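You operate a simulated robot arm through the tools that you are given. There is no shell and no other tool. Be economical: measure what you need, move in short steps, check, and stop when the job is done.

You are at the controls of a simulated two-armed robot. One attempt, no reset.

TASK
Hold the white fitting while you draw its pin, then gauge the bore and cap it by depth.
Fine: brown pin standing in the rework tray, depth gauge back where it lay.

The check looks at the end state, three seconds after you hand in, the way a careful person would. Anything else that was tipped, shoved, dropped, spilled or broken makes it a failure. A push-on lid holds only when it is set on centred and level and pressed home; a screw cap is set on level and turned clockwise until tight.

THE ROBOT
Two 6-joint arms with two-finger parallel grippers on one trunk, on a base that drives. Base frame: it is fixed to the floor where the robot stands at the start and does not move with it; the origin is under the middle of the robot, x ahead of it, y to its left, z up. Lengths are in m, angles in degrees, forces in N, time in s.
The left shoulder is at the start at [0.06, 0.187, 1.222], the right one opposite. Places, roughly: rework tray [0.5, -0.3, 0.9]. Payload 1.57 kg a hand.
The TCP of each hand is the grasp point between the finger pads, 0.03 m short of the fingertips. In the tool frame z runs along the fingers and y along their closing line. The gripper opens to 0.11 m. The fingers are 0.024 m wide and 0.012 m thick; the gripper's body (0.048 by 0.112 m) begins 0.078 m behind the TCP.
Orientation is told as [roll, pitch, yaw] about the base's x, y, z axes, in that order, counted from this pose: with the fingers straight down and closing along the base's y, the tool's x points along the base's -x, its y along +y and its z along -z.

THE INTERFACE
- The arms move only by the tool apply_moves. It takes "left_commands", "right_commands" or both (then of equal length, played together; a hand with none holds still); each is a list of rows, each a list of 7 numbers: the finger opening in m, from 0 to 0.11, then the shift along the base's x, y, z in m, then the turn, a rotation vector about the base's x, y, z in degrees. In form: [[fingers, x, y, z, rx, ry, rz], ...]. A call has 1 to 20 rows; each row is the pose to reach, as a shift and turn from the pose commanded when the call began. A row lasts 0.2 s, in which the tool goes at most 0.05 m and 8.6 degrees; a call with a longer step from one row to the next is refused whole, and so is a gripper value outside its range. Where a pose cannot be reached the arm comes as near as it can. A force on the tool above 90 N (or 10 N above the force at the start of the call, whichever is more), or a blocked arm, ends the call early, and 0.2 s more pass. Each finger travels about 0.153 m/s and halts on what it meets, pressing with about 32 N; the grip force reading is that of the motor and also rises with nothing between the fingers. The clock runs only during rows and for 0.2 s after the last one: add rows that repeat a pose to give the fingers time. The reply holds the time, the measured pose of the TCP, the force on the tool along the base axes, the opening and the grip force, in the units named above and with some noise, and new pictures: "pictures" is both (left out), scene, wrist or none (wrist: the cameras of the hands that moved).
- Cameras (640 x 400 px; columns grow to the right, rows downward): "scene" is now at [0.0064, 0.0108, 1.767]; the picture's right is [0.17, -0.98, 0.00], its down [-0.81, -0.14, -0.56] and it looks along [0.55, 0.10, -0.83] (base axes); focal length 254 px, centre (320, 200). "left" rides on the left gripper at [0.07, -0.016, -0.141] in its tool frame; the picture's right is [0.23, 0.97, 0.00], its down [-0.86, 0.20, -0.48] and it looks along [-0.47, 0.11, 0.88] (tool axes); focal length 222 px, centre (320, 200). "right" rides on the right gripper at [0.07, 0.016, -0.141] in its tool frame; the picture's right is [-0.23, 0.97, 0.00], its down [-0.86, -0.20, -0.48] and it looks along [-0.47, -0.11, 0.88] (tool axes); focal length 222 px, centre (320, 200). There is no depth. A picture from a camera that has moved, and an enlarged one, comes with that camera's place and axes in the base frame and with its lens. The place of the scene camera against the robot may be out by one fixed shift of up to 0.018 m in any direction.
- move_column(by): slides the trunk up (or, below 0, down) by that many m; the arms and the scene camera ride with it, the base frame stays. It gives what a move gives, with no picture.
- base_move(legs): drives the robot by 1 to 6 legs, each [ahead, left, turn to the left] in m, m and degrees, along the robot's own axes; the way and the turn of a leg run together, so that a leg with both is an arc; at most 1.5 m and 180 degrees a leg. The arms and the cameras ride along, it lands a little off, and it stops where it bumps. It gives what a move gives, and a new picture of the scene camera.
- turn_head(pan, tilt): turns the head with the scene camera to pan (to the left, within 86 degrees either way) and tilt (down, from -29 to 69), counted from straight ahead of the robot. It gives what a move gives, and a new picture of the scene camera.
- inspect(camera, box): a new picture of the part [left, top, right, bottom] of that camera's present view, enlarged. No time passes.
- sign_off(): hands the job in; it is judged then, once.

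Work in short steps. Places have to be worked out from the pictures, the camera data and where the tool is seen: move nearer, look again, correct. Check each grasp and each placing, and mend what went wrong. You have 120 turns and 170 pictures in all, those below and enlarged ones among them. Open the grippers and draw the arms clear of the work before you hand the job in, unless the task says otherwise; then end with one line.

The tools are called after ">>>" as a command line: name --argument value ..., lists and objects as JSON in quotes. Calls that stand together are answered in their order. apply_moves: Moves the arms, as the interface text tells. Its arguments: {"type":"object","properties":{"left_commands":{"type":"array","items":{"type":"array","items":{"type":"number"}}},"right_commands":{"type":"array","items":{"type":"array","items":{"type":"number"}}},"pictures":{"type":"string","enum":["both","scene","wrist","none"]}},"required":[]} The other tools are called the same way: move_column (by) slides the trunk up or down; base_move (legs) drives the base; turn_head (pan, tilt) turns the head that bears the scene camera; inspect (camera, box) takes an enlarged picture of a part of a camera's view; sign_off () hands the job in.

At the start:

```text
t: 0.0
left_tool_pos: [0.3797, 0.3301, 1.3215]
left_ee_rot: [0.0, 0.0, 0.0]
left_contact_force: [-0.1, 0.0, 0.1]
left_width: 0.1102
left_grip_force: 0.1
right_tool_pos: [0.4039, 0.0225, 1.2615]
right_ee_rot: [0.1, -0.1, -0.1]
right_contact_force: [-0.5, 0.2, -0.4]
right_width: 0.1101
right_grip_force: 0.1
trunk travel left (down, up): [-0.85, 0.14]
robot x, y, heading: [-0.0022, 0.0019, 0.2]
head pan, tilt: [10.0, 55.7]
```

scene: 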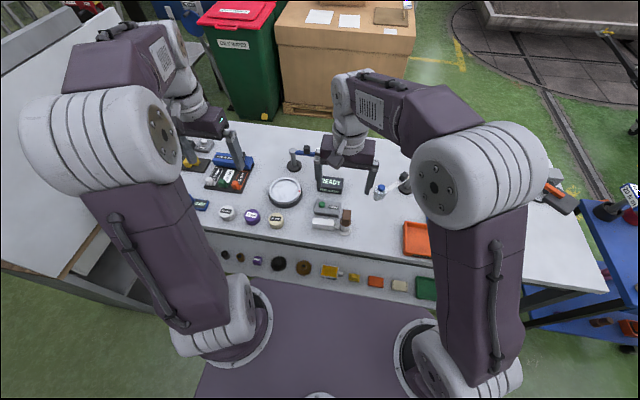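
right: 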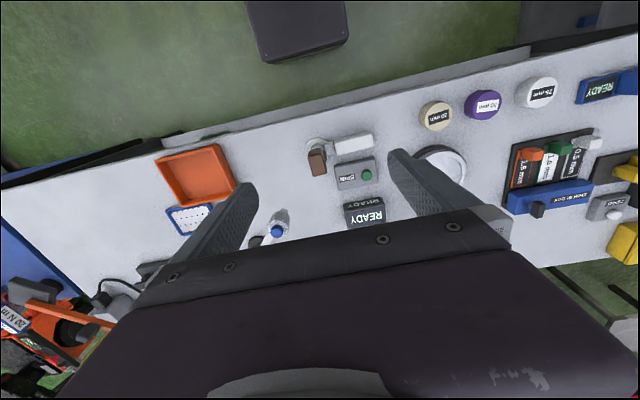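
left: 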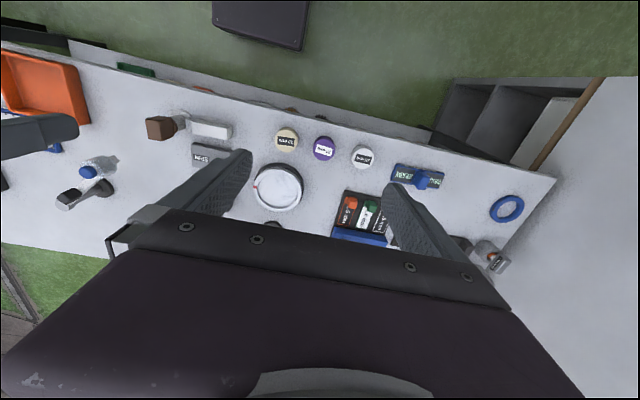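

I'll enlarge the work area in the scene view and in the wrist cameras to identify the parts.

>>> inspect --camera "scene" --box '[180, 130, 450, 300]'

>>> inspect --camera "right" --box '[140, 60, 460, 260]'

>>> inspect --camera "left" --box '[130, 90, 540, 290]'

```text
2.35 times, centred on (315, 215) of scene
camera zoom: at [0.0064, 0.0108, 1.767], right [0.17, -0.98, 0.0], down [-0.81, -0.14, -0.56], along [0.55, 0.1, -0.83], focal length 597 px, centre (332, 165)
```

zoom: 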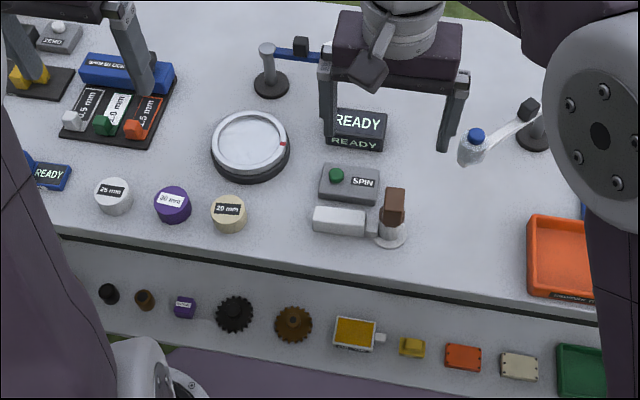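

```text
2.00 times, centred on (300, 160) of right
camera zoom: at [0.3347, 0.0389, 1.4025], right [0.23, 0.97, 0.0], down [0.86, -0.2, 0.48], along [0.47, -0.11, -0.88], focal length 444 px, centre (360, 280)
```

zoom: 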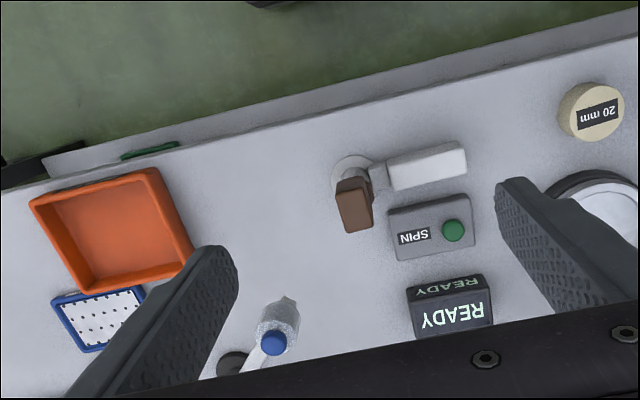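

```text
1.56 times, centred on (335, 190) of left
camera zoom: at [0.31, 0.316, 1.4633], right [-0.23, 0.97, 0.0], down [0.86, 0.2, 0.48], along [0.47, 0.11, -0.88], focal length 347 px, centre (297, 216)
```

zoom: 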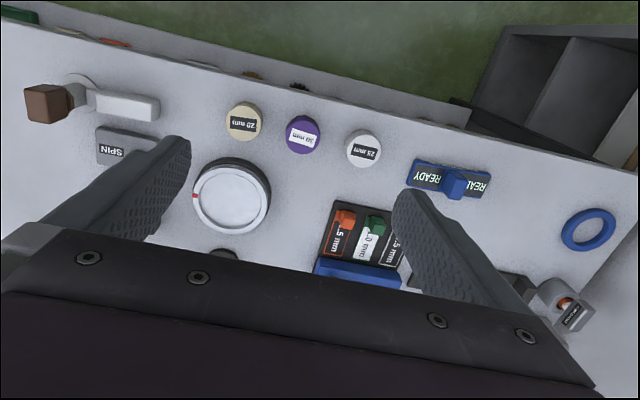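

Let me look closer at the less clear items: stands at the back, left-hand side and right-hand side.

>>> inspect --camera "scene" --box '[270, 130, 430, 240]'

>>> inspect --camera "scene" --box '[170, 130, 290, 230]'

>>> inspect --camera "left" --box '[380, 140, 540, 290]'

>>> inspect --camera "right" --box '[480, 60, 640, 270]'

```text
3.64 times, centred on (350, 185) of scene
camera zoom: at [0.0064, 0.0108, 1.767], right [0.17, -0.98, 0.0], down [-0.81, -0.14, -0.56], along [0.55, 0.1, -0.83], focal length 922 px, centre (211, 254)
```

zoom: 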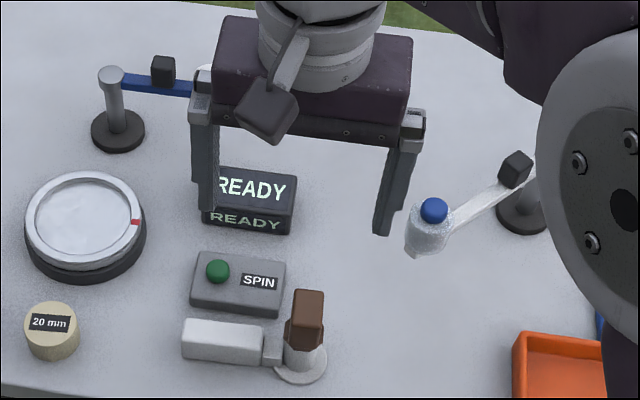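

```text
4.00 times, centred on (230, 180) of scene
camera zoom: at [0.0064, 0.0108, 1.767], right [0.17, -0.98, 0.0], down [-0.81, -0.14, -0.56], along [0.55, 0.1, -0.83], focal length 1015 px, centre (680, 280)
```

zoom: 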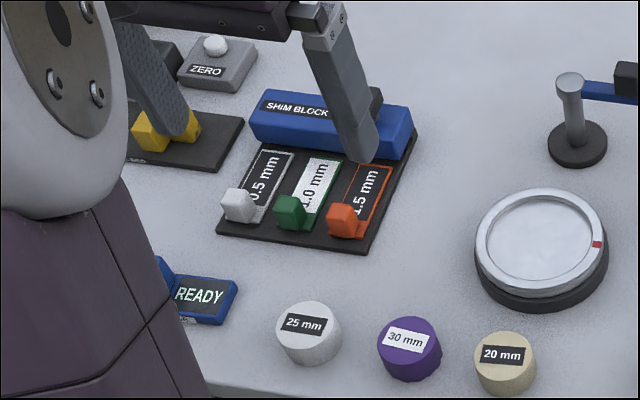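

```text
2.67 times, centred on (460, 215) of left
camera zoom: at [0.31, 0.316, 1.4633], right [-0.23, 0.97, 0.0], down [0.86, 0.2, 0.48], along [0.47, 0.11, -0.88], focal length 592 px, centre (-53, 160)
```

zoom: 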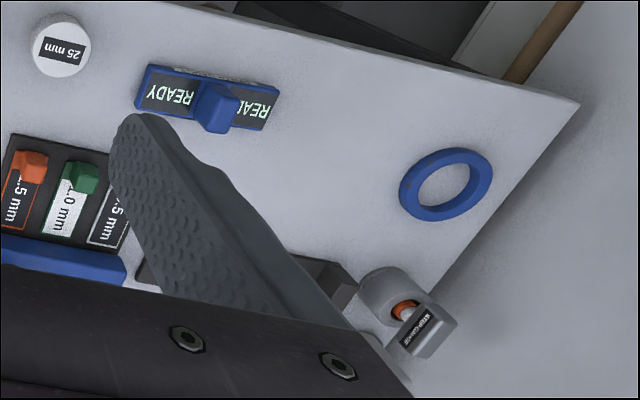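

```text
1.90 times, centred on (560, 165) of right
camera zoom: at [0.3347, 0.0389, 1.4025], right [0.23, 0.97, 0.0], down [0.86, -0.2, 0.48], along [0.47, -0.11, -0.88], focal length 423 px, centre (-137, 267)
```

zoom: 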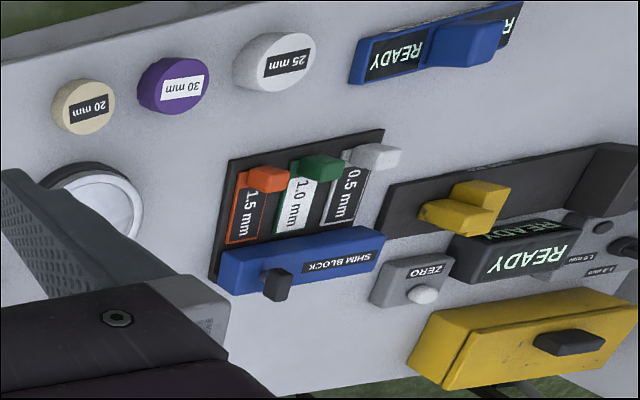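

The fitting (white handle + round body with a brown pin) is near [0.48, 0.0, 0.9]; the blue READY tool near [0.48, 0.57, 0.9] looks like a depth gauge. I lower both hands for a closer look.

>>> apply_moves --right_commands '[[0.11, -0.005, 0, -0.04, 0, 0, 0], [0.11, -0.01, 0, -0.08, 0, 0, 0], [0.11, -0.02, 0, -0.12, 0, 0, 0], [0.11, -0.025, 0, -0.14, 0, 0, 0], [0.11, -0.025, 0, -0.14, 0, 0, 0]]' --left_commands '[[0.11, 0, 0.04, -0.02, 0, 0, 0], [0.11, 0, 0.08, -0.04, 0, 0, 0], [0.11, 0, 0.12, -0.06, 0, 0, 0], [0.11, 0, 0.16, -0.08, 0, 0, 0], [0.11, 0, 0.2, -0.1, 0, 0, 0]]'

```text
t: 1.2
left_tool_pos: [0.38, 0.5333, 1.218]
left_ee_rot: [0.0, 0.0, 0.0]
left_contact_force: [0.0, 0.6, -0.5]
left_width: 0.1102
left_grip_force: 0.1
right_tool_pos: [0.38, 0.0244, 1.1193]
right_ee_rot: [-0.1, 0.1, 0.0]
right_contact_force: [0.6, 0.0, 0.0]
right_width: 0.1101
right_grip_force: 0.1
trunk travel left (down, up): [-0.85, 0.14]
robot x, y, heading: [0.0025, -0.0028, 0.0]
head pan, tilt: [10.0, 55.7]
camera scene: at [0.0073, 0.0142, 1.767], right [0.17, -0.98, 0.0], down [-0.81, -0.14, -0.56], along [0.55, 0.1, -0.83], focal length 254 px, centre (320, 200)
camera right: at [0.3099, 0.0415, 1.2615], right [0.23, 0.97, 0.0], down [0.86, -0.2, 0.48], along [0.47, -0.11, -0.88], focal length 222 px, centre (320, 200)
camera left: at [0.3106, 0.5183, 1.3609], right [-0.23, 0.97, 0.0], down [0.86, 0.2, 0.48], along [0.47, 0.11, -0.88], focal length 222 px, centre (320, 200)
```

scene: 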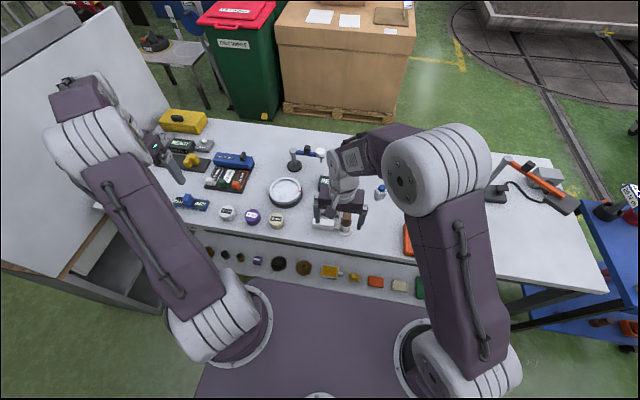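
right: 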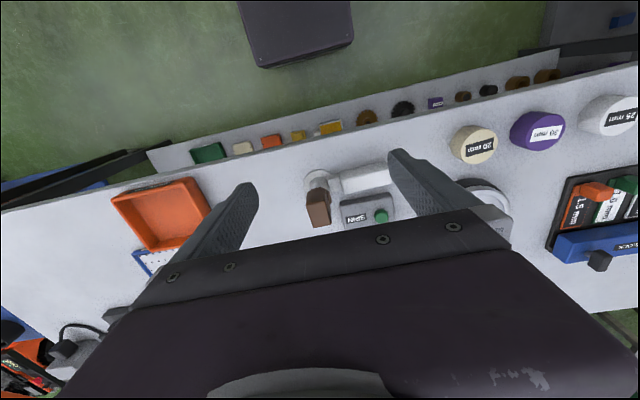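
left: 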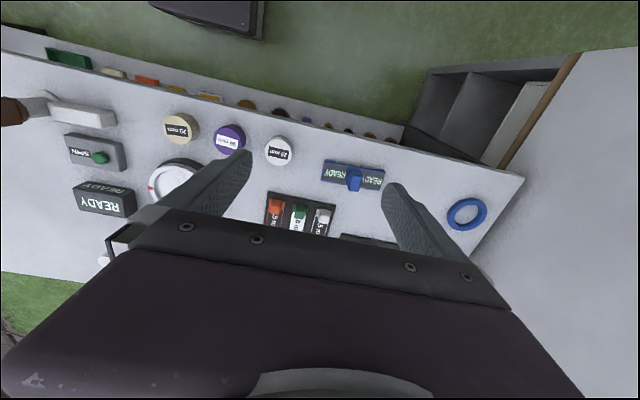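

Now zoom on fitting and gauge.

>>> inspect --camera "right" --box '[270, 140, 430, 240]'

>>> inspect --camera "left" --box '[280, 130, 440, 230]'

>>> inspect --camera "scene" --box '[140, 100, 300, 240]'

>>> inspect --camera "left" --box '[0, 60, 160, 160]'

```text
4.00 times, centred on (350, 190) of right
camera zoom: at [0.3099, 0.0415, 1.2615], right [0.23, 0.97, 0.0], down [0.86, -0.2, 0.48], along [0.47, -0.11, -0.88], focal length 888 px, centre (200, 240)
```

zoom: 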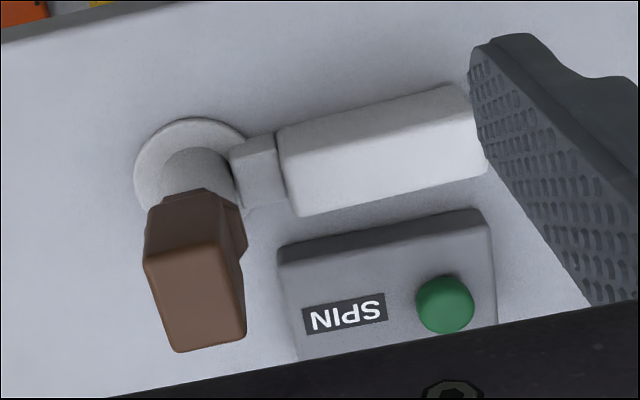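

```text
4.00 times, centred on (360, 180) of left
camera zoom: at [0.3106, 0.5183, 1.3609], right [-0.23, 0.97, 0.0], down [0.86, 0.2, 0.48], along [0.47, 0.11, -0.88], focal length 888 px, centre (160, 280)
```

zoom: 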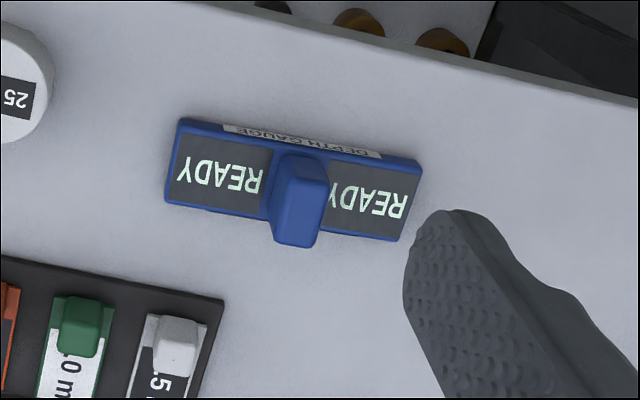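

```text
2.86 times, centred on (220, 170) of scene
camera zoom: at [0.0073, 0.0142, 1.767], right [0.17, -0.98, 0.0], down [-0.81, -0.14, -0.56], along [0.55, 0.1, -0.83], focal length 725 px, centre (606, 286)
```

zoom: 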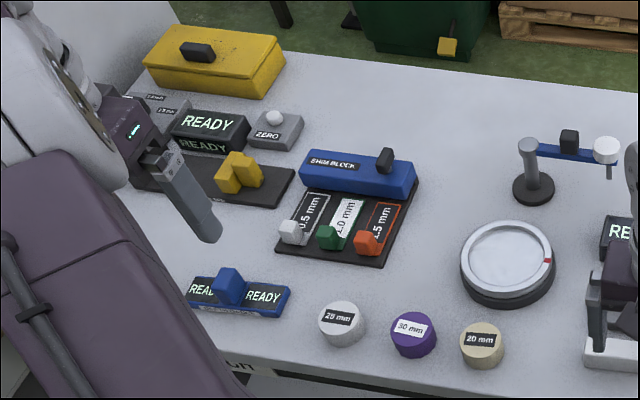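

```text
4.00 times, centred on (80, 110) of left
camera zoom: at [0.3106, 0.5183, 1.3609], right [-0.23, 0.97, 0.0], down [0.86, 0.2, 0.48], along [0.47, 0.11, -0.88], focal length 888 px, centre (1280, 560)
```

zoom: 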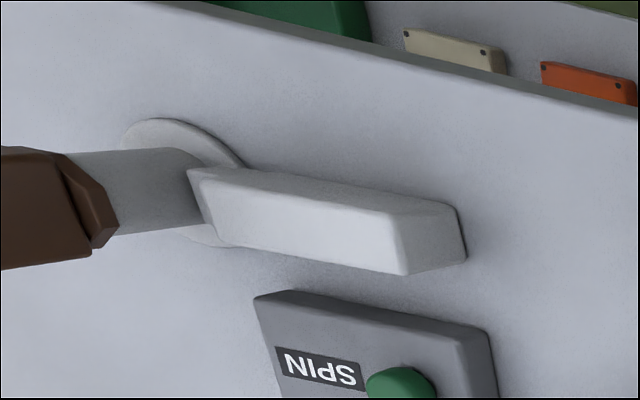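

Triangulating several features: table top z≈0.857, pin top ≈[0.483, 0.0, 0.982], handle centre ≈[0.485, 0.09], running along y. I bring the left hand over the handle with yaw −90 (closing along x), right hand aside.

>>> apply_moves --left_commands '[[0.11, 0.008, -0.035, -0.01, 0, 0, -7.5], [0.11, 0.016, -0.07, -0.02, 0, 0, -15], [0.11, 0.024, -0.105, -0.03, 0, 0, -22.5], [0.11, 0.032, -0.14, -0.04, 0, 0, -30], [0.11, 0.04, -0.175, -0.05, 0, 0, -37.5], [0.11, 0.048, -0.21, -0.06, 0, 0, -45], [0.11, 0.056, -0.245, -0.07, 0, 0, -52.5], [0.11, 0.064, -0.28, -0.08, 0, 0, -60], [0.11, 0.075, -0.315, -0.09, 0, 0, -67.5], [0.11, 0.085, -0.35, -0.1, 0, 0, -75], [0.11, 0.095, -0.385, -0.11, 0, 0, -82.5], [0.11, 0.105, -0.42, -0.12, 0, 0, -90], [0.11, 0.105, -0.42, -0.12, 0, 0, -90]]' --right_commands '[[0.11, 0, -0.03, 0.01, 0, 0, 0], [0.11, 0, -0.06, 0.02, 0, 0, 0], [0.11, 0, -0.09, 0.03, 0, 0, 0], [0.11, 0, -0.12, 0.03, 0, 0, 0], [0.11, 0, -0.14, 0.03, 0, 0, 0], [0.11, 0, -0.14, 0.03, 0, 0, 0], [0.11, 0, -0.14, 0.03, 0, 0, 0], [0.11, 0, -0.14, 0.03, 0, 0, 0], [0.11, 0, -0.14, 0.03, 0, 0, 0], [0.11, 0, -0.14, 0.03, 0, 0, 0], [0.11, 0, -0.14, 0.03, 0, 0, 0], [0.11, 0, -0.14, 0.03, 0, 0, 0], [0.11, 0, -0.14, 0.03, 0, 0, 0]]'

```text
t: 4.0
left_tool_pos: [0.4831, 0.1109, 1.1016]
left_ee_rot: [-0.1, -0.1, -90.1]
left_contact_force: [0.7, 0.4, 0.3]
left_width: 0.1099
left_grip_force: 0.0
right_tool_pos: [0.3802, -0.1174, 1.1515]
right_ee_rot: [0.0, 0.0, 0.0]
right_contact_force: [-1.3, 0.3, -0.1]
right_width: 0.11
right_grip_force: 0.0
trunk travel left (down, up): [-0.85, 0.14]
robot x, y, heading: [0.0028, -0.0015, -0.1]
head pan, tilt: [10.0, 55.7]
camera scene: at [0.0061, 0.0114, 1.767], right [0.17, -0.98, 0.0], down [-0.81, -0.14, -0.56], along [0.55, 0.1, -0.83], focal length 254 px, centre (320, 200)
camera right: at [0.3093, -0.101, 1.2921], right [0.23, 0.97, 0.0], down [0.86, -0.2, 0.48], along [0.47, -0.11, -0.88], focal length 222 px, centre (320, 200)
camera left: at [0.4673, 0.1818, 1.2427], right [0.97, 0.23, 0.0], down [0.2, -0.86, 0.48], along [0.11, -0.47, -0.88], focal length 222 px, centre (320, 200)
```

scene: 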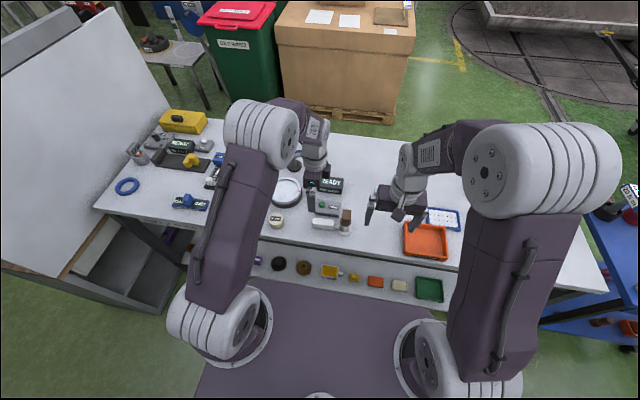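
right: 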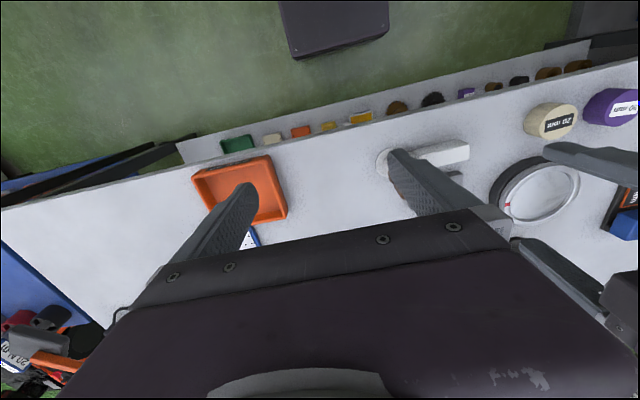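
left: 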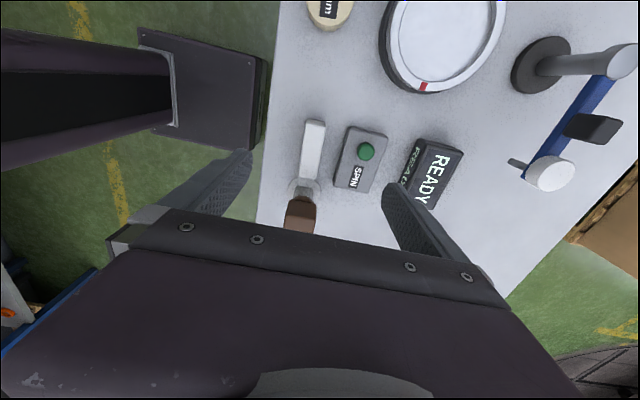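

I zoom on the handle and its gap to the SPIN box to fix finger clearances.

>>> inspect --camera "left" --box '[260, 100, 420, 240]'

```text
2.86 times, centred on (340, 170) of left
camera zoom: at [0.4673, 0.1818, 1.2427], right [0.97, 0.23, 0.0], down [0.2, -0.86, 0.48], along [0.11, -0.47, -0.88], focal length 635 px, centre (263, 286)
```

zoom: 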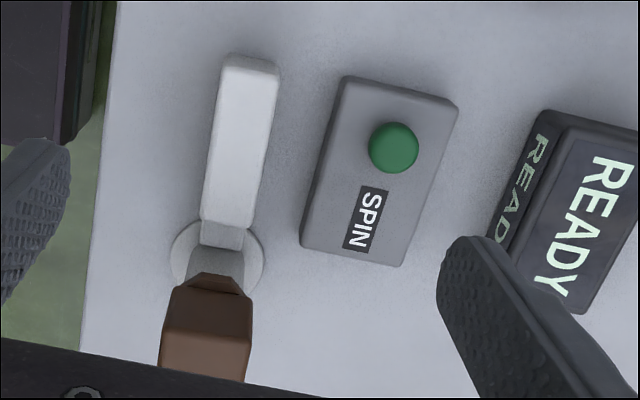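

Handle axis: from [0.482, 0.033] to [0.4735, 0.12] (≈5° yaw), ≈0.03 wide, top ≈0.895; SPIN edge at x≈0.528. I align the left hand at yaw −85 with a 0.056 opening and descend to z≈0.96.

>>> apply_moves --left_commands '[[0.08, -0.003, -0.008, -0.03, 0, 0, 2.5], [0.056, -0.007, -0.016, -0.07, 0, 0, 5], [0.056, -0.007, -0.016, -0.1, 0, 0, 5], [0.056, -0.007, -0.016, -0.14, 0, 0, 5], [0.056, -0.007, -0.016, -0.14, 0, 0, 5]]'

```text
t: 5.2
left_tool_pos: [0.477, 0.0943, 0.9614]
left_ee_rot: [-0.1, -0.1, -84.9]
left_contact_force: [0.3, -0.3, -0.5]
left_width: 0.0561
left_grip_force: 0.1
right_tool_pos: [0.38, -0.1176, 1.1507]
right_ee_rot: [0.1, 0.0, 0.0]
right_contact_force: [-0.1, 0.4, 0.9]
right_width: 0.1098
right_grip_force: 0.0
trunk travel left (down, up): [-0.85, 0.14]
robot x, y, heading: [0.0013, 0.0005, 0.1]
head pan, tilt: [10.0, 55.7]
camera scene: at [0.0062, 0.0106, 1.767], right [0.17, -0.98, 0.0], down [-0.81, -0.14, -0.56], along [0.55, 0.1, -0.83], focal length 254 px, centre (320, 200)
camera left: at [0.4546, 0.1634, 1.1033], right [0.95, 0.31, 0.0], down [0.27, -0.83, 0.48], along [0.15, -0.45, -0.88], focal length 222 px, centre (320, 200)
```

scene: 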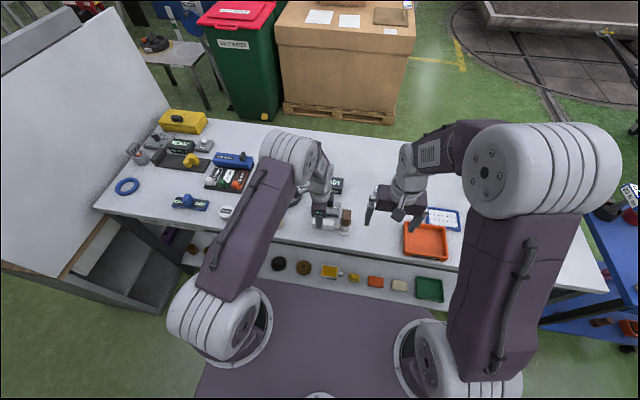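
left: 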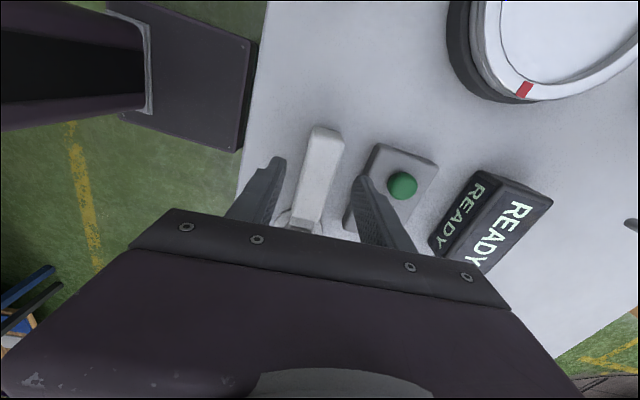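

The handle centreline projects midway between the fingers. Descend to z≈0.897.

>>> apply_moves --left_commands '[[0.056, 0, 0, -0.025, 0, 0, 0], [0.056, 0, 0, -0.045, 0, 0, 0], [0.056, 0, 0, -0.063, 0, 0, 0], [0.056, 0, 0, -0.063, 0, 0, 0]]' --pictures "wrist"

>>> inspect --camera "left" --box '[220, 90, 440, 250]'

>>> inspect --camera "scene" --box '[270, 160, 400, 260]'

```text
t: 6.3
left_tool_pos: [0.4811, 0.0946, 0.9106]
left_ee_rot: [1.1, -0.1, -85.1]
left_contact_force: [-14.8, 9.3, 80.6]
left_width: 0.0616
left_grip_force: 2.9
right_tool_pos: [0.3733, -0.118, 1.1534]
right_ee_rot: [0.0, -0.4, 0.1]
right_contact_force: [0.4, -0.4, 0.6]
right_width: 0.1098
right_grip_force: 0.1
trunk travel left (down, up): [-0.85, 0.14]
robot x, y, heading: [0.0019, 0.002, 0.2]
head pan, tilt: [10.0, 55.7]
stopped in row 4 (left hand): the force on the tool passed its limit (the readings are from after the stop); the commanded pose is now the measured one
camera left: at [0.4555, 0.164, 1.052], right [0.95, 0.31, 0.02], down [0.26, -0.83, 0.48], along [0.16, -0.46, -0.87], focal length 222 px, centre (320, 200)
```

left: 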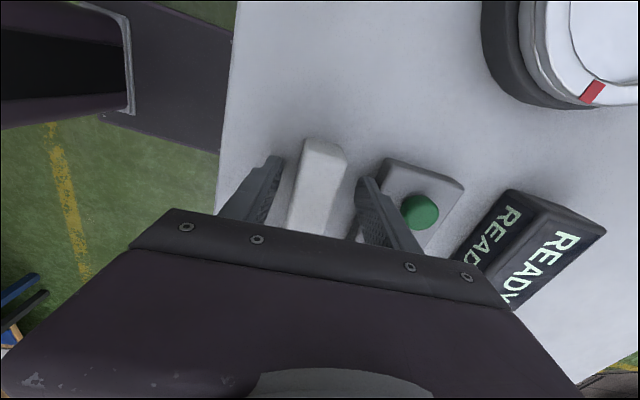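

```text
2.50 times, centred on (330, 170) of left
camera zoom: at [0.4555, 0.164, 1.052], right [0.95, 0.31, 0.02], down [0.26, -0.83, 0.48], along [0.16, -0.46, -0.87], focal length 555 px, centre (295, 275)
```

zoom: 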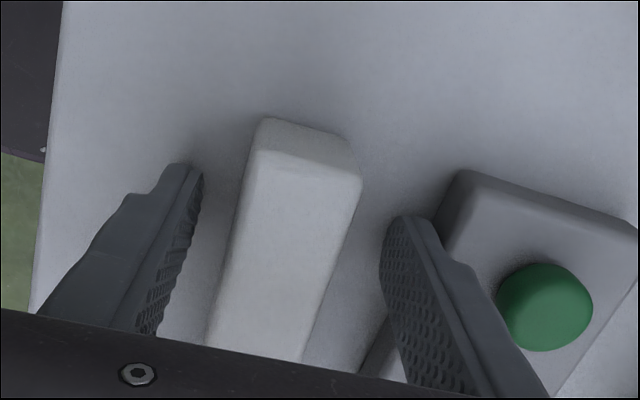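

```text
4.00 times, centred on (335, 210) of scene
camera zoom: at [-0.0032, 0.0104, 1.768], right [0.17, -0.98, 0.0], down [-0.81, -0.14, -0.57], along [0.56, 0.1, -0.82], focal length 1015 px, centre (260, 160)
```

zoom: 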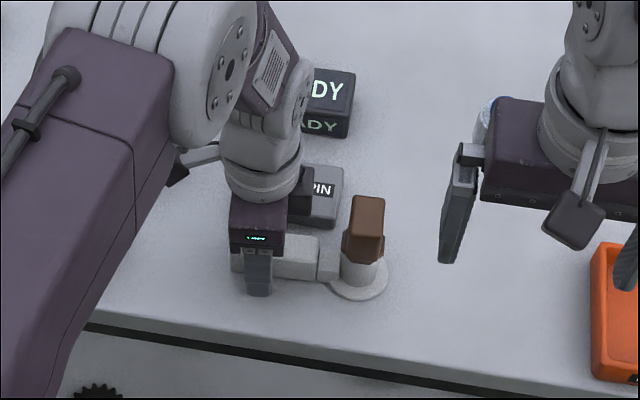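

The left fingers met something at tip height ≈0.88 (the finger seems to touch the SPIN box's edge, or the table is higher). I back up 2 cm and look.

>>> apply_moves --left_commands '[[0.056, 0, 0, 0.015, 0, 0, 0], [0.056, -0.004, 0, 0.03, -1, 0, 0], [0.056, -0.004, 0, 0.03, -1, 0, 0]]' --pictures "none"

>>> inspect --camera "left" --box '[220, 90, 440, 250]'

>>> inspect --camera "right" --box '[360, 110, 620, 260]'

>>> inspect --camera "scene" --box '[270, 160, 400, 260]'

```text
t: 7.1
left_tool_pos: [0.4772, 0.0938, 0.9337]
left_ee_rot: [0.7, -1.2, -84.9]
left_contact_force: [-0.4, -0.1, -0.1]
left_width: 0.0559
left_grip_force: 0.0
right_tool_pos: [0.3778, -0.1171, 1.1522]
right_ee_rot: [-0.1, -0.1, 0.0]
right_contact_force: [-0.4, 0.0, 0.2]
right_width: 0.1099
right_grip_force: 0.1
trunk travel left (down, up): [-0.85, 0.14]
robot x, y, heading: [-0.0005, -0.0004, 0.2]
head pan, tilt: [10.0, 55.7]
```

```text
2.50 times, centred on (330, 170) of left
camera zoom: at [0.453, 0.1661, 1.074], right [0.95, 0.31, 0.01], down [0.27, -0.82, 0.5], along [0.16, -0.47, -0.87], focal length 555 px, centre (295, 275)
```

zoom: 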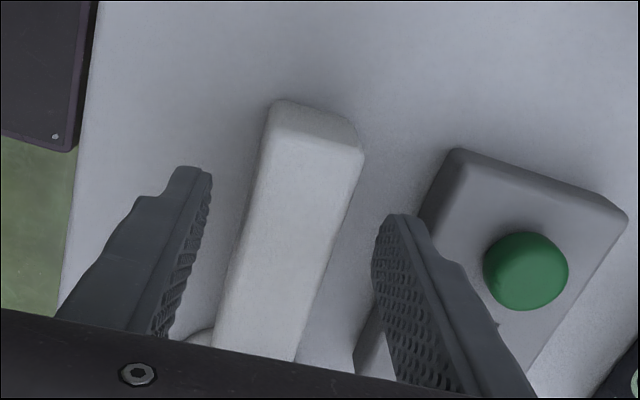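

```text
2.46 times, centred on (490, 185) of right
camera zoom: at [0.3069, -0.1011, 1.2925], right [0.23, 0.97, 0.0], down [0.85, -0.2, 0.48], along [0.47, -0.11, -0.88], focal length 547 px, centre (-98, 237)
```

zoom: 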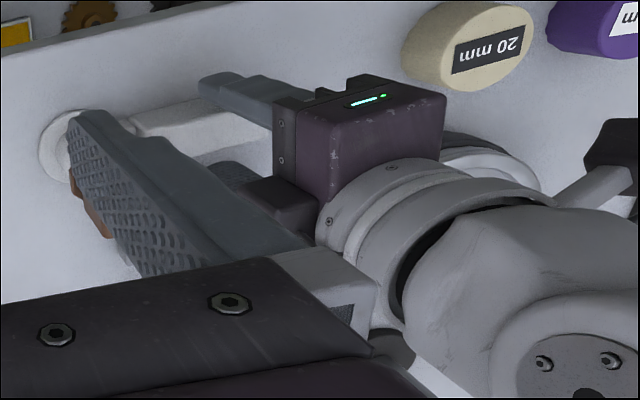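

```text
4.00 times, centred on (335, 210) of scene
camera zoom: at [0.003, 0.011, 1.7669], right [0.17, -0.98, 0.0], down [-0.81, -0.14, -0.56], along [0.56, 0.1, -0.83], focal length 1015 px, centre (260, 160)
```

zoom: 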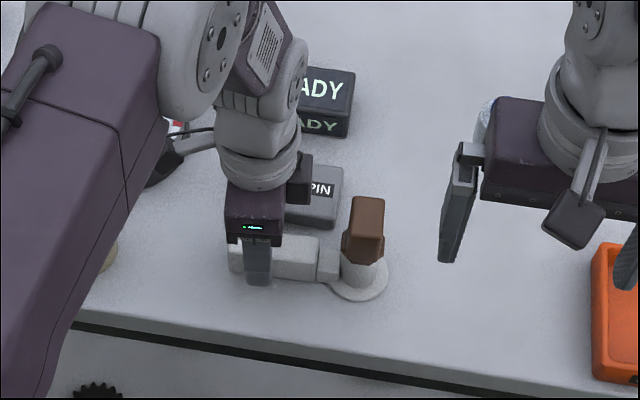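

SPIN's edge computes to x≈0.53, so the finger probably met the table (table nearer 0.88). I'll probe the table gently with the closed right fingers in the free spot [0.48, −0.10].

>>> apply_moves --right_commands '[[0.08, 0.04, 0.01, -0.02, 0, 0, 0], [0.04, 0.08, 0.015, -0.04, 0, 0, 0], [0.0, 0.1, 0.017, -0.08, 0, 0, 0], [0.0, 0.1, 0.017, -0.12, 0, 0, 0], [0.0, 0.1, 0.017, -0.16, 0, 0, 0], [0.0, 0.1, 0.017, -0.2, 0, 0, 0], [0.0, 0.1, 0.017, -0.22, 0, 0, 0], [0.0, 0.1, 0.017, -0.225, 0, 0, 0]]'

```text
t: 8.9
left_tool_pos: [0.4791, 0.093, 0.9338]
left_ee_rot: [0.6, -1.3, -85.0]
left_contact_force: [-0.4, -0.1, 1.4]
left_width: 0.056
left_grip_force: 0.0
right_tool_pos: [0.4799, -0.1013, 0.9269]
right_ee_rot: [0.1, 0.0, -0.1]
right_contact_force: [-0.6, -0.3, 0.0]
right_width: 0.0
right_grip_force: 21.7
trunk travel left (down, up): [-0.85, 0.14]
robot x, y, heading: [0.0028, -0.0027, 0.2]
head pan, tilt: [10.0, 55.7]
camera scene: at [0.006, 0.0109, 1.7671], right [0.17, -0.98, 0.0], down [-0.81, -0.14, -0.56], along [0.55, 0.1, -0.83], focal length 254 px, centre (320, 200)
camera right: at [0.4089, -0.0846, 1.0672], right [0.23, 0.97, 0.0], down [0.86, -0.2, 0.48], along [0.47, -0.11, -0.88], focal length 222 px, centre (320, 200)
```

scene: 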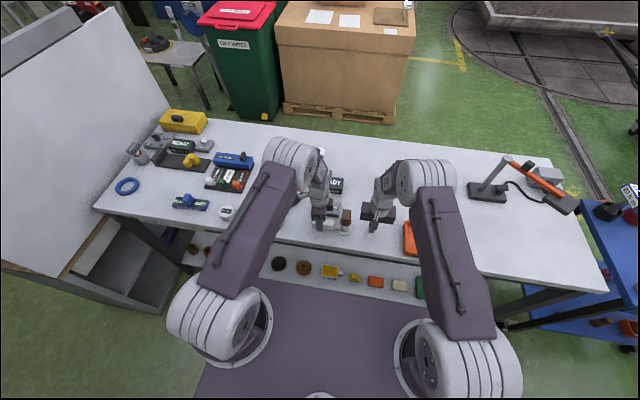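
right: 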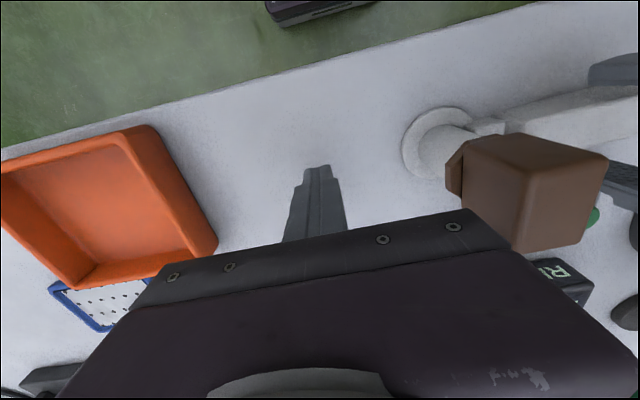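

No contact with tips at 0.897; lower another 18 mm.

>>> apply_moves --right_commands '[[0, 0, 0, -0.008, 0, 0, 0], [0, 0, 0, -0.014, 0, 0, 0], [0, 0, 0, -0.018, 0, 0, 0]]' --pictures "none"

```text
t: 9.7
left_tool_pos: [0.4767, 0.0935, 0.9337]
left_ee_rot: [0.8, -1.2, -85.0]
left_contact_force: [-0.1, -0.1, -0.2]
left_width: 0.0558
left_grip_force: 0.1
right_tool_pos: [0.4794, -0.1012, 0.911]
right_ee_rot: [0.0, -0.3, 0.0]
right_contact_force: [1.6, -0.4, 16.7]
right_width: 0.0
right_grip_force: 20.7
trunk travel left (down, up): [-0.85, 0.14]
robot x, y, heading: [0.0021, 0.0002, -0.1]
head pan, tilt: [10.0, 55.7]
```

Table is z≈0.88. Lift the right hand away; left: straighten the small tilt and descend to TCP 0.914 (tips ≈0.884).

>>> apply_moves --left_commands '[[0.056, 0, 0, 0, 0.6, 0.4, 0], [0.056, -0.001, 0, -0.01, 1.1, 0.8, 0], [0.056, -0.001, 0, -0.019, 1.1, 0.8, 0], [0.056, -0.001, 0, -0.019, 1.1, 0.8, 0]]' --right_commands '[[0, 0, 0, 0.03, 0, 0, 0], [0, 0, 0, 0.07, 0, 0, 0], [0.03, -0.02, 0, 0.11, 0, 0, 0], [0.06, -0.05, 0, 0.13, 0, 0, 0]]' --pictures "none"

>>> inspect --camera "left" --box '[220, 90, 440, 250]'

```text
t: 10.7
left_tool_pos: [0.4776, 0.0943, 0.9143]
left_ee_rot: [0.0, -0.1, -85.0]
left_contact_force: [0.4, -0.2, -0.5]
left_width: 0.0559
left_grip_force: 0.1
right_tool_pos: [0.4282, -0.1008, 1.0383]
right_ee_rot: [-0.1, 0.0, 0.0]
right_contact_force: [-1.0, -0.4, 0.2]
right_width: 0.0599
right_grip_force: 0.0
trunk travel left (down, up): [-0.85, 0.14]
robot x, y, heading: [0.0032, 0.0013, -0.0]
head pan, tilt: [10.0, 55.7]
```

```text
2.50 times, centred on (330, 170) of left
camera zoom: at [0.4555, 0.1638, 1.057], right [0.95, 0.31, 0.0], down [0.27, -0.83, 0.48], along [0.15, -0.46, -0.88], focal length 555 px, centre (295, 275)
```

zoom: 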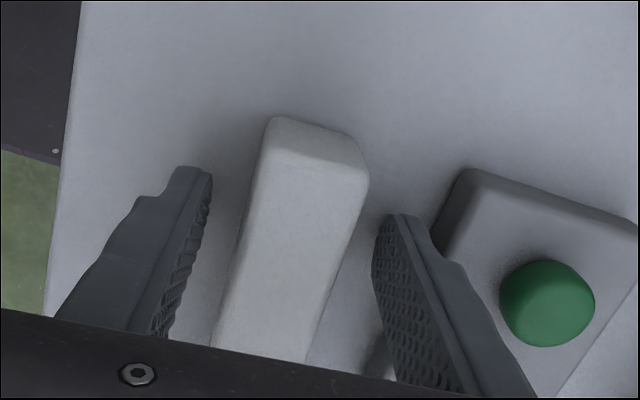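

Clear of everything; close the left fingers on the handle.

>>> apply_moves --left_commands '[[0.045, 0, 0, 0, 0, 0, 0], [0.038, 0, 0, 0, 0, 0, 0], [0.03, 0, 0, 0, 0, 0, 0], [0.02, 0, 0, 0, 0, 0, 0], [0.02, 0, 0, 0, 0, 0, 0]]' --pictures "wrist"

>>> inspect --camera "right" --box '[300, 60, 620, 260]'

```text
t: 11.9
left_tool_pos: [0.4785, 0.0948, 0.915]
left_ee_rot: [0.0, 0.0, -85.0]
left_contact_force: [1.3, 0.5, 1.5]
left_width: 0.0294
left_grip_force: 32.1
right_tool_pos: [0.4296, -0.1016, 1.0368]
right_ee_rot: [0.0, 0.0, 0.0]
right_contact_force: [-0.6, -1.3, 0.1]
right_width: 0.0602
right_grip_force: 0.1
trunk travel left (down, up): [-0.85, 0.14]
robot x, y, heading: [0.0005, 0.0015, 0.2]
head pan, tilt: [10.0, 55.7]
camera left: at [0.4567, 0.1637, 1.0566], right [0.95, 0.31, 0.0], down [0.27, -0.83, 0.48], along [0.15, -0.46, -0.88], focal length 222 px, centre (320, 200)
```

left: 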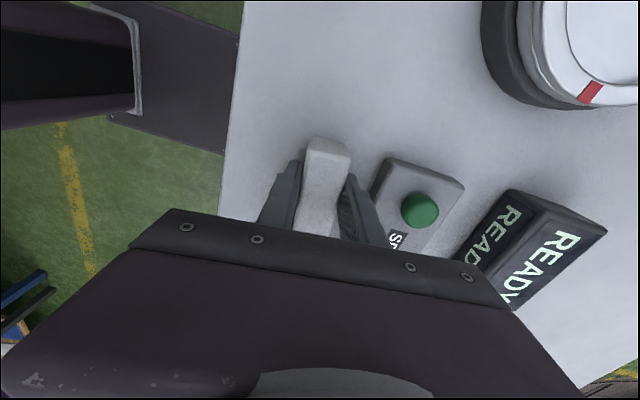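

```text
2.00 times, centred on (460, 160) of right
camera zoom: at [0.3593, -0.0846, 1.1791], right [0.23, 0.97, 0.0], down [0.86, -0.2, 0.48], along [0.47, -0.11, -0.88], focal length 444 px, centre (40, 280)
```

zoom: 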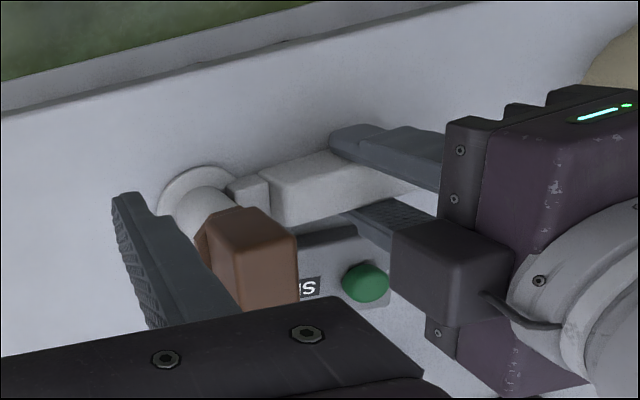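

Grip holds (0.029). A box on the hand's −y side reaches y≈0.047, which would crowd the right gripper's body; I regrasp 13 mm further out along the handle.

>>> apply_moves --left_commands '[[0.045, 0, 0, 0, 0, 0, 0], [0.052, 0, 0, 0, 0, 0, 0], [0.052, -0.002, 0.013, 0, 0, 0, 0], [0.052, -0.002, 0.013, 0, 0, 0, 0], [0.04, -0.002, 0.013, 0, 0, 0, 0], [0.02, -0.002, 0.013, 0, 0, 0, 0], [0.02, -0.002, 0.013, 0, 0, 0, 0], [0.02, -0.002, 0.013, 0, 0, 0, 0]]' --right_commands '[[0.07, 0, 0.02, 0.02, 0, 0, 0], [0.07, 0, 0.04, 0.04, 0, 0, 0], [0.07, -0.01, 0.06, 0.06, 0, 0, 0], [0.07, -0.02, 0.08, 0.07, 0, 0, 0], [0.07, -0.02, 0.1, 0.07, 0, 0, 0], [0.07, -0.02, 0.105, 0.07, 0, 0, 0], [0.07, -0.02, 0.105, 0.07, 0, 0, 0], [0.07, -0.02, 0.105, 0.07, 0, 0, 0]]'

>>> inspect --camera "right" --box '[240, 100, 440, 240]'

>>> inspect --camera "scene" --box '[280, 150, 410, 250]'

```text
t: 13.7
left_tool_pos: [0.4768, 0.1076, 0.9152]
left_ee_rot: [0.0, -0.1, -85.0]
left_contact_force: [1.1, 0.6, 2.5]
left_width: 0.0297
left_grip_force: 32.0
right_tool_pos: [0.4106, 0.0045, 1.1078]
right_ee_rot: [0.0, -0.1, 0.0]
right_contact_force: [-0.4, -0.1, -0.5]
right_width: 0.0701
right_grip_force: 0.1
trunk travel left (down, up): [-0.85, 0.14]
robot x, y, heading: [0.0005, -0.0008, 0.1]
head pan, tilt: [10.0, 55.7]
camera scene: at [0.0061, 0.0111, 1.7671], right [0.17, -0.98, 0.0], down [-0.81, -0.14, -0.56], along [0.55, 0.1, -0.83], focal length 254 px, centre (320, 200)
camera right: at [0.3392, 0.0209, 1.2498], right [0.23, 0.97, 0.0], down [0.86, -0.2, 0.48], along [0.47, -0.11, -0.88], focal length 222 px, centre (320, 200)
camera left: at [0.4547, 0.1765, 1.0569], right [0.95, 0.31, 0.0], down [0.27, -0.83, 0.48], along [0.15, -0.46, -0.88], focal length 222 px, centre (320, 200)
```

scene: 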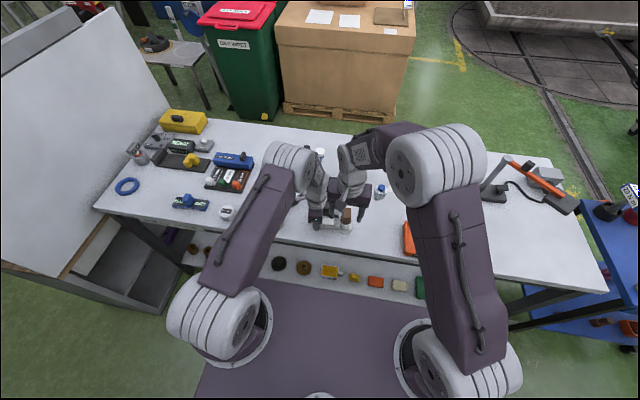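
right: 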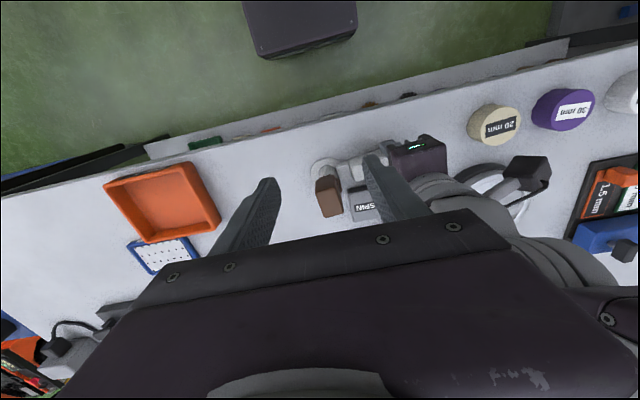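
left: 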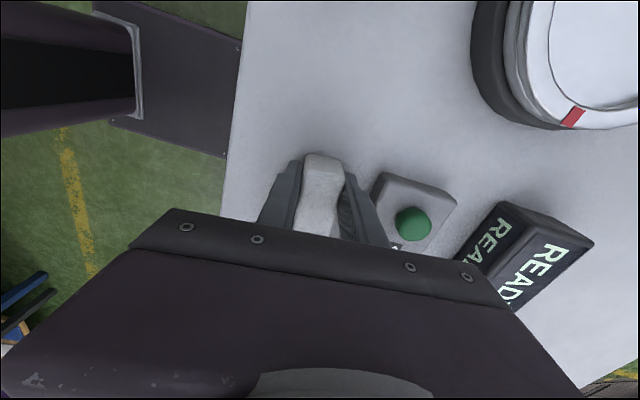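

```text
2.86 times, centred on (340, 170) of right
camera zoom: at [0.3392, 0.0209, 1.2498], right [0.23, 0.97, 0.0], down [0.86, -0.2, 0.48], along [0.47, -0.11, -0.88], focal length 635 px, centre (263, 286)
```

zoom: 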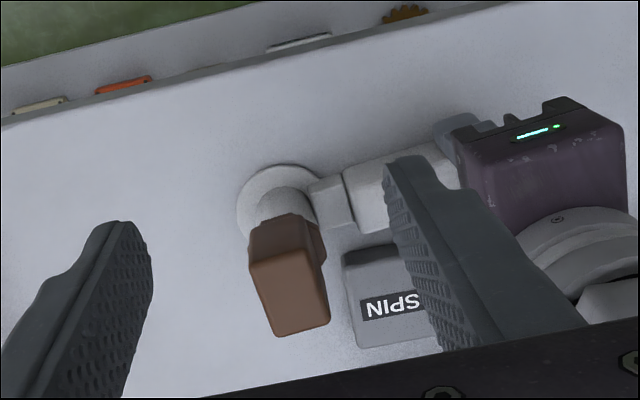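

```text
4.00 times, centred on (345, 200) of scene
camera zoom: at [0.0061, 0.0111, 1.7671], right [0.17, -0.98, 0.0], down [-0.81, -0.14, -0.56], along [0.55, 0.1, -0.83], focal length 1015 px, centre (220, 200)
```

zoom: 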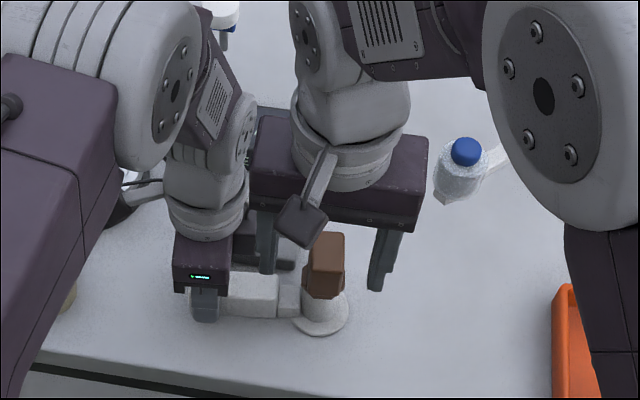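

Pin axis ≈[0.480, −0.001], top z≈0.997, head ≈0.028 wide. I bring the right hand above it (yaw +5), fingers straddling, stopping with tips above the pin.

>>> apply_moves --right_commands '[[0.066, 0.03, -0.002, 0, 0, 0, 2], [0.066, 0.06, -0.004, 0, 0, 0, 5], [0.066, 0.07, -0.0055, -0.02, 0, 0, 5], [0.066, 0.07, -0.0055, -0.05, 0, 0, 5], [0.066, 0.07, -0.0055, -0.07, 0, 0, 5]]'

>>> inspect --camera "scene" --box '[280, 150, 410, 250]'

>>> inspect --camera "right" --box '[240, 140, 440, 240]'

```text
t: 14.9
left_tool_pos: [0.4764, 0.1053, 0.9146]
left_ee_rot: [0.0, 0.0, -85.0]
left_contact_force: [-1.2, 1.4, 3.8]
left_width: 0.0293
left_grip_force: 32.1
right_tool_pos: [0.479, -0.0012, 1.0371]
right_ee_rot: [0.0, 0.0, 5.0]
right_contact_force: [0.0, -0.2, -0.1]
right_width: 0.0662
right_grip_force: 0.1
trunk travel left (down, up): [-0.85, 0.14]
robot x, y, heading: [-0.0012, -0.0009, -0.0]
head pan, tilt: [10.0, 55.7]
camera scene: at [0.0055, 0.0111, 1.7671], right [0.17, -0.98, 0.0], down [-0.81, -0.14, -0.56], along [0.55, 0.1, -0.83], focal length 254 px, centre (320, 200)
camera right: at [0.4083, 0.0089, 1.1787], right [0.14, 0.99, 0.0], down [0.87, -0.12, 0.48], along [0.47, -0.07, -0.88], focal length 222 px, centre (320, 200)
```

scene: 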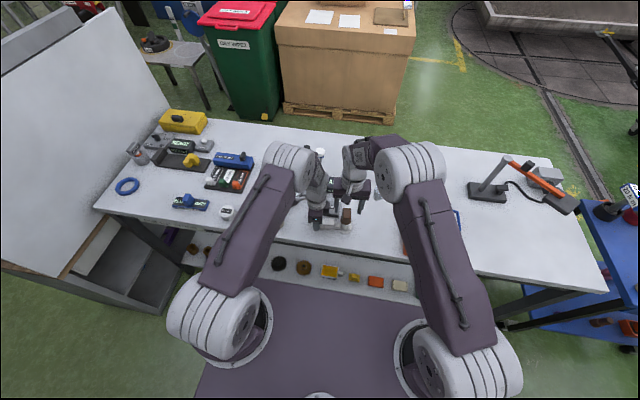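
right: 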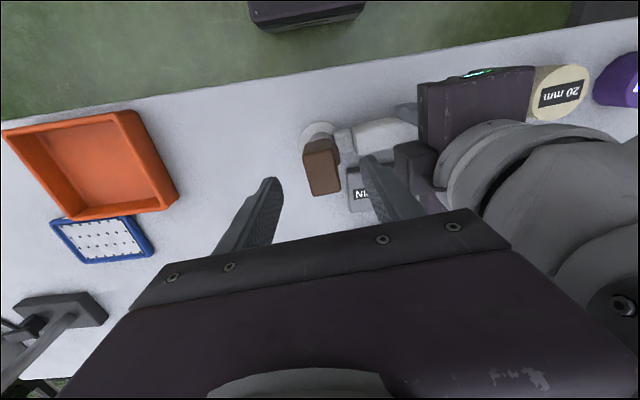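

```text
4.00 times, centred on (345, 200) of scene
camera zoom: at [0.0055, 0.0111, 1.7671], right [0.17, -0.98, 0.0], down [-0.81, -0.14, -0.56], along [0.55, 0.1, -0.83], focal length 1015 px, centre (220, 200)
```

zoom: 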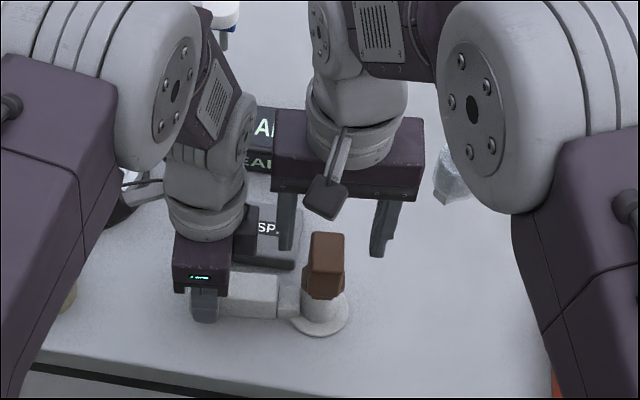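

```text
3.20 times, centred on (340, 190) of right
camera zoom: at [0.4083, 0.0089, 1.1787], right [0.14, 0.99, 0.0], down [0.87, -0.12, 0.48], along [0.47, -0.07, -0.88], focal length 711 px, centre (256, 232)
```

zoom: 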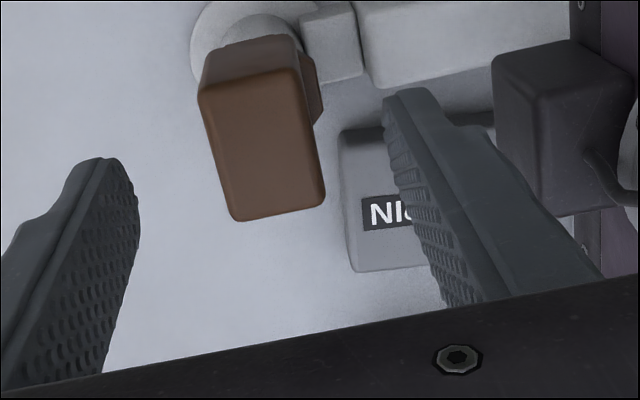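

Pin is centred between the fingers (≈2 mm toward +y) and aligned. Descend to TCP z≈0.983 and close.

>>> apply_moves --right_commands '[[0.066, 0.001, 0.002, -0.02, 0, 0, 0], [0.066, 0.001, 0.002, -0.04, 0, 0, 0], [0.066, 0.001, 0.002, -0.053, 0, 0, 0], [0.05, 0.001, 0.002, -0.053, 0, 0, 0], [0.035, 0.001, 0.002, -0.053, 0, 0, 0], [0.015, 0.001, 0.002, -0.053, 0, 0, 0], [0.015, 0.001, 0.002, -0.053, 0, 0, 0]]' --pictures "wrist"

>>> inspect --camera "scene" --box '[280, 150, 410, 250]'

```text
t: 16.5
left_tool_pos: [0.4765, 0.1068, 0.9153]
left_ee_rot: [0.1, -0.1, -85.1]
left_contact_force: [-1.3, 11.9, 4.4]
left_width: 0.0297
left_grip_force: 31.9
right_tool_pos: [0.4801, 0.0005, 0.9843]
right_ee_rot: [0.0, 0.1, 5.1]
right_contact_force: [2.6, -12.3, -0.3]
right_width: 0.0297
right_grip_force: 32.4
trunk travel left (down, up): [-0.85, 0.14]
robot x, y, heading: [-0.001, -0.003, -0.1]
head pan, tilt: [10.0, 55.7]
camera right: at [0.4092, 0.0105, 1.1261], right [0.14, 0.99, 0.0], down [0.87, -0.12, 0.48], along [0.47, -0.07, -0.88], focal length 222 px, centre (320, 200)
```

right: 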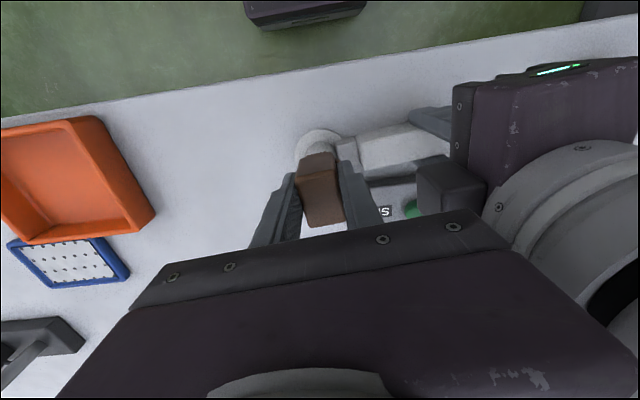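

```text
4.00 times, centred on (345, 200) of scene
camera zoom: at [0.0056, 0.0109, 1.7671], right [0.17, -0.98, 0.0], down [-0.81, -0.14, -0.56], along [0.55, 0.1, -0.83], focal length 1015 px, centre (220, 200)
```

zoom: 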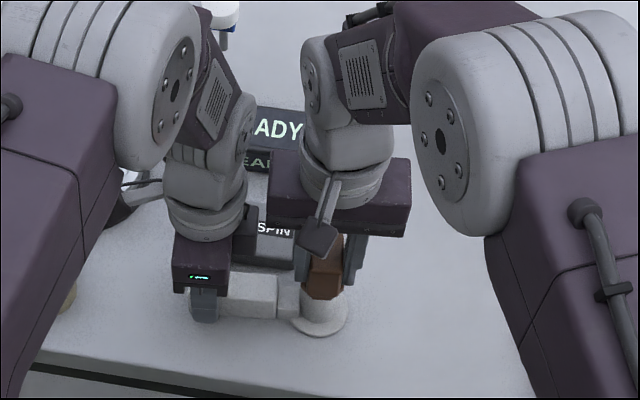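

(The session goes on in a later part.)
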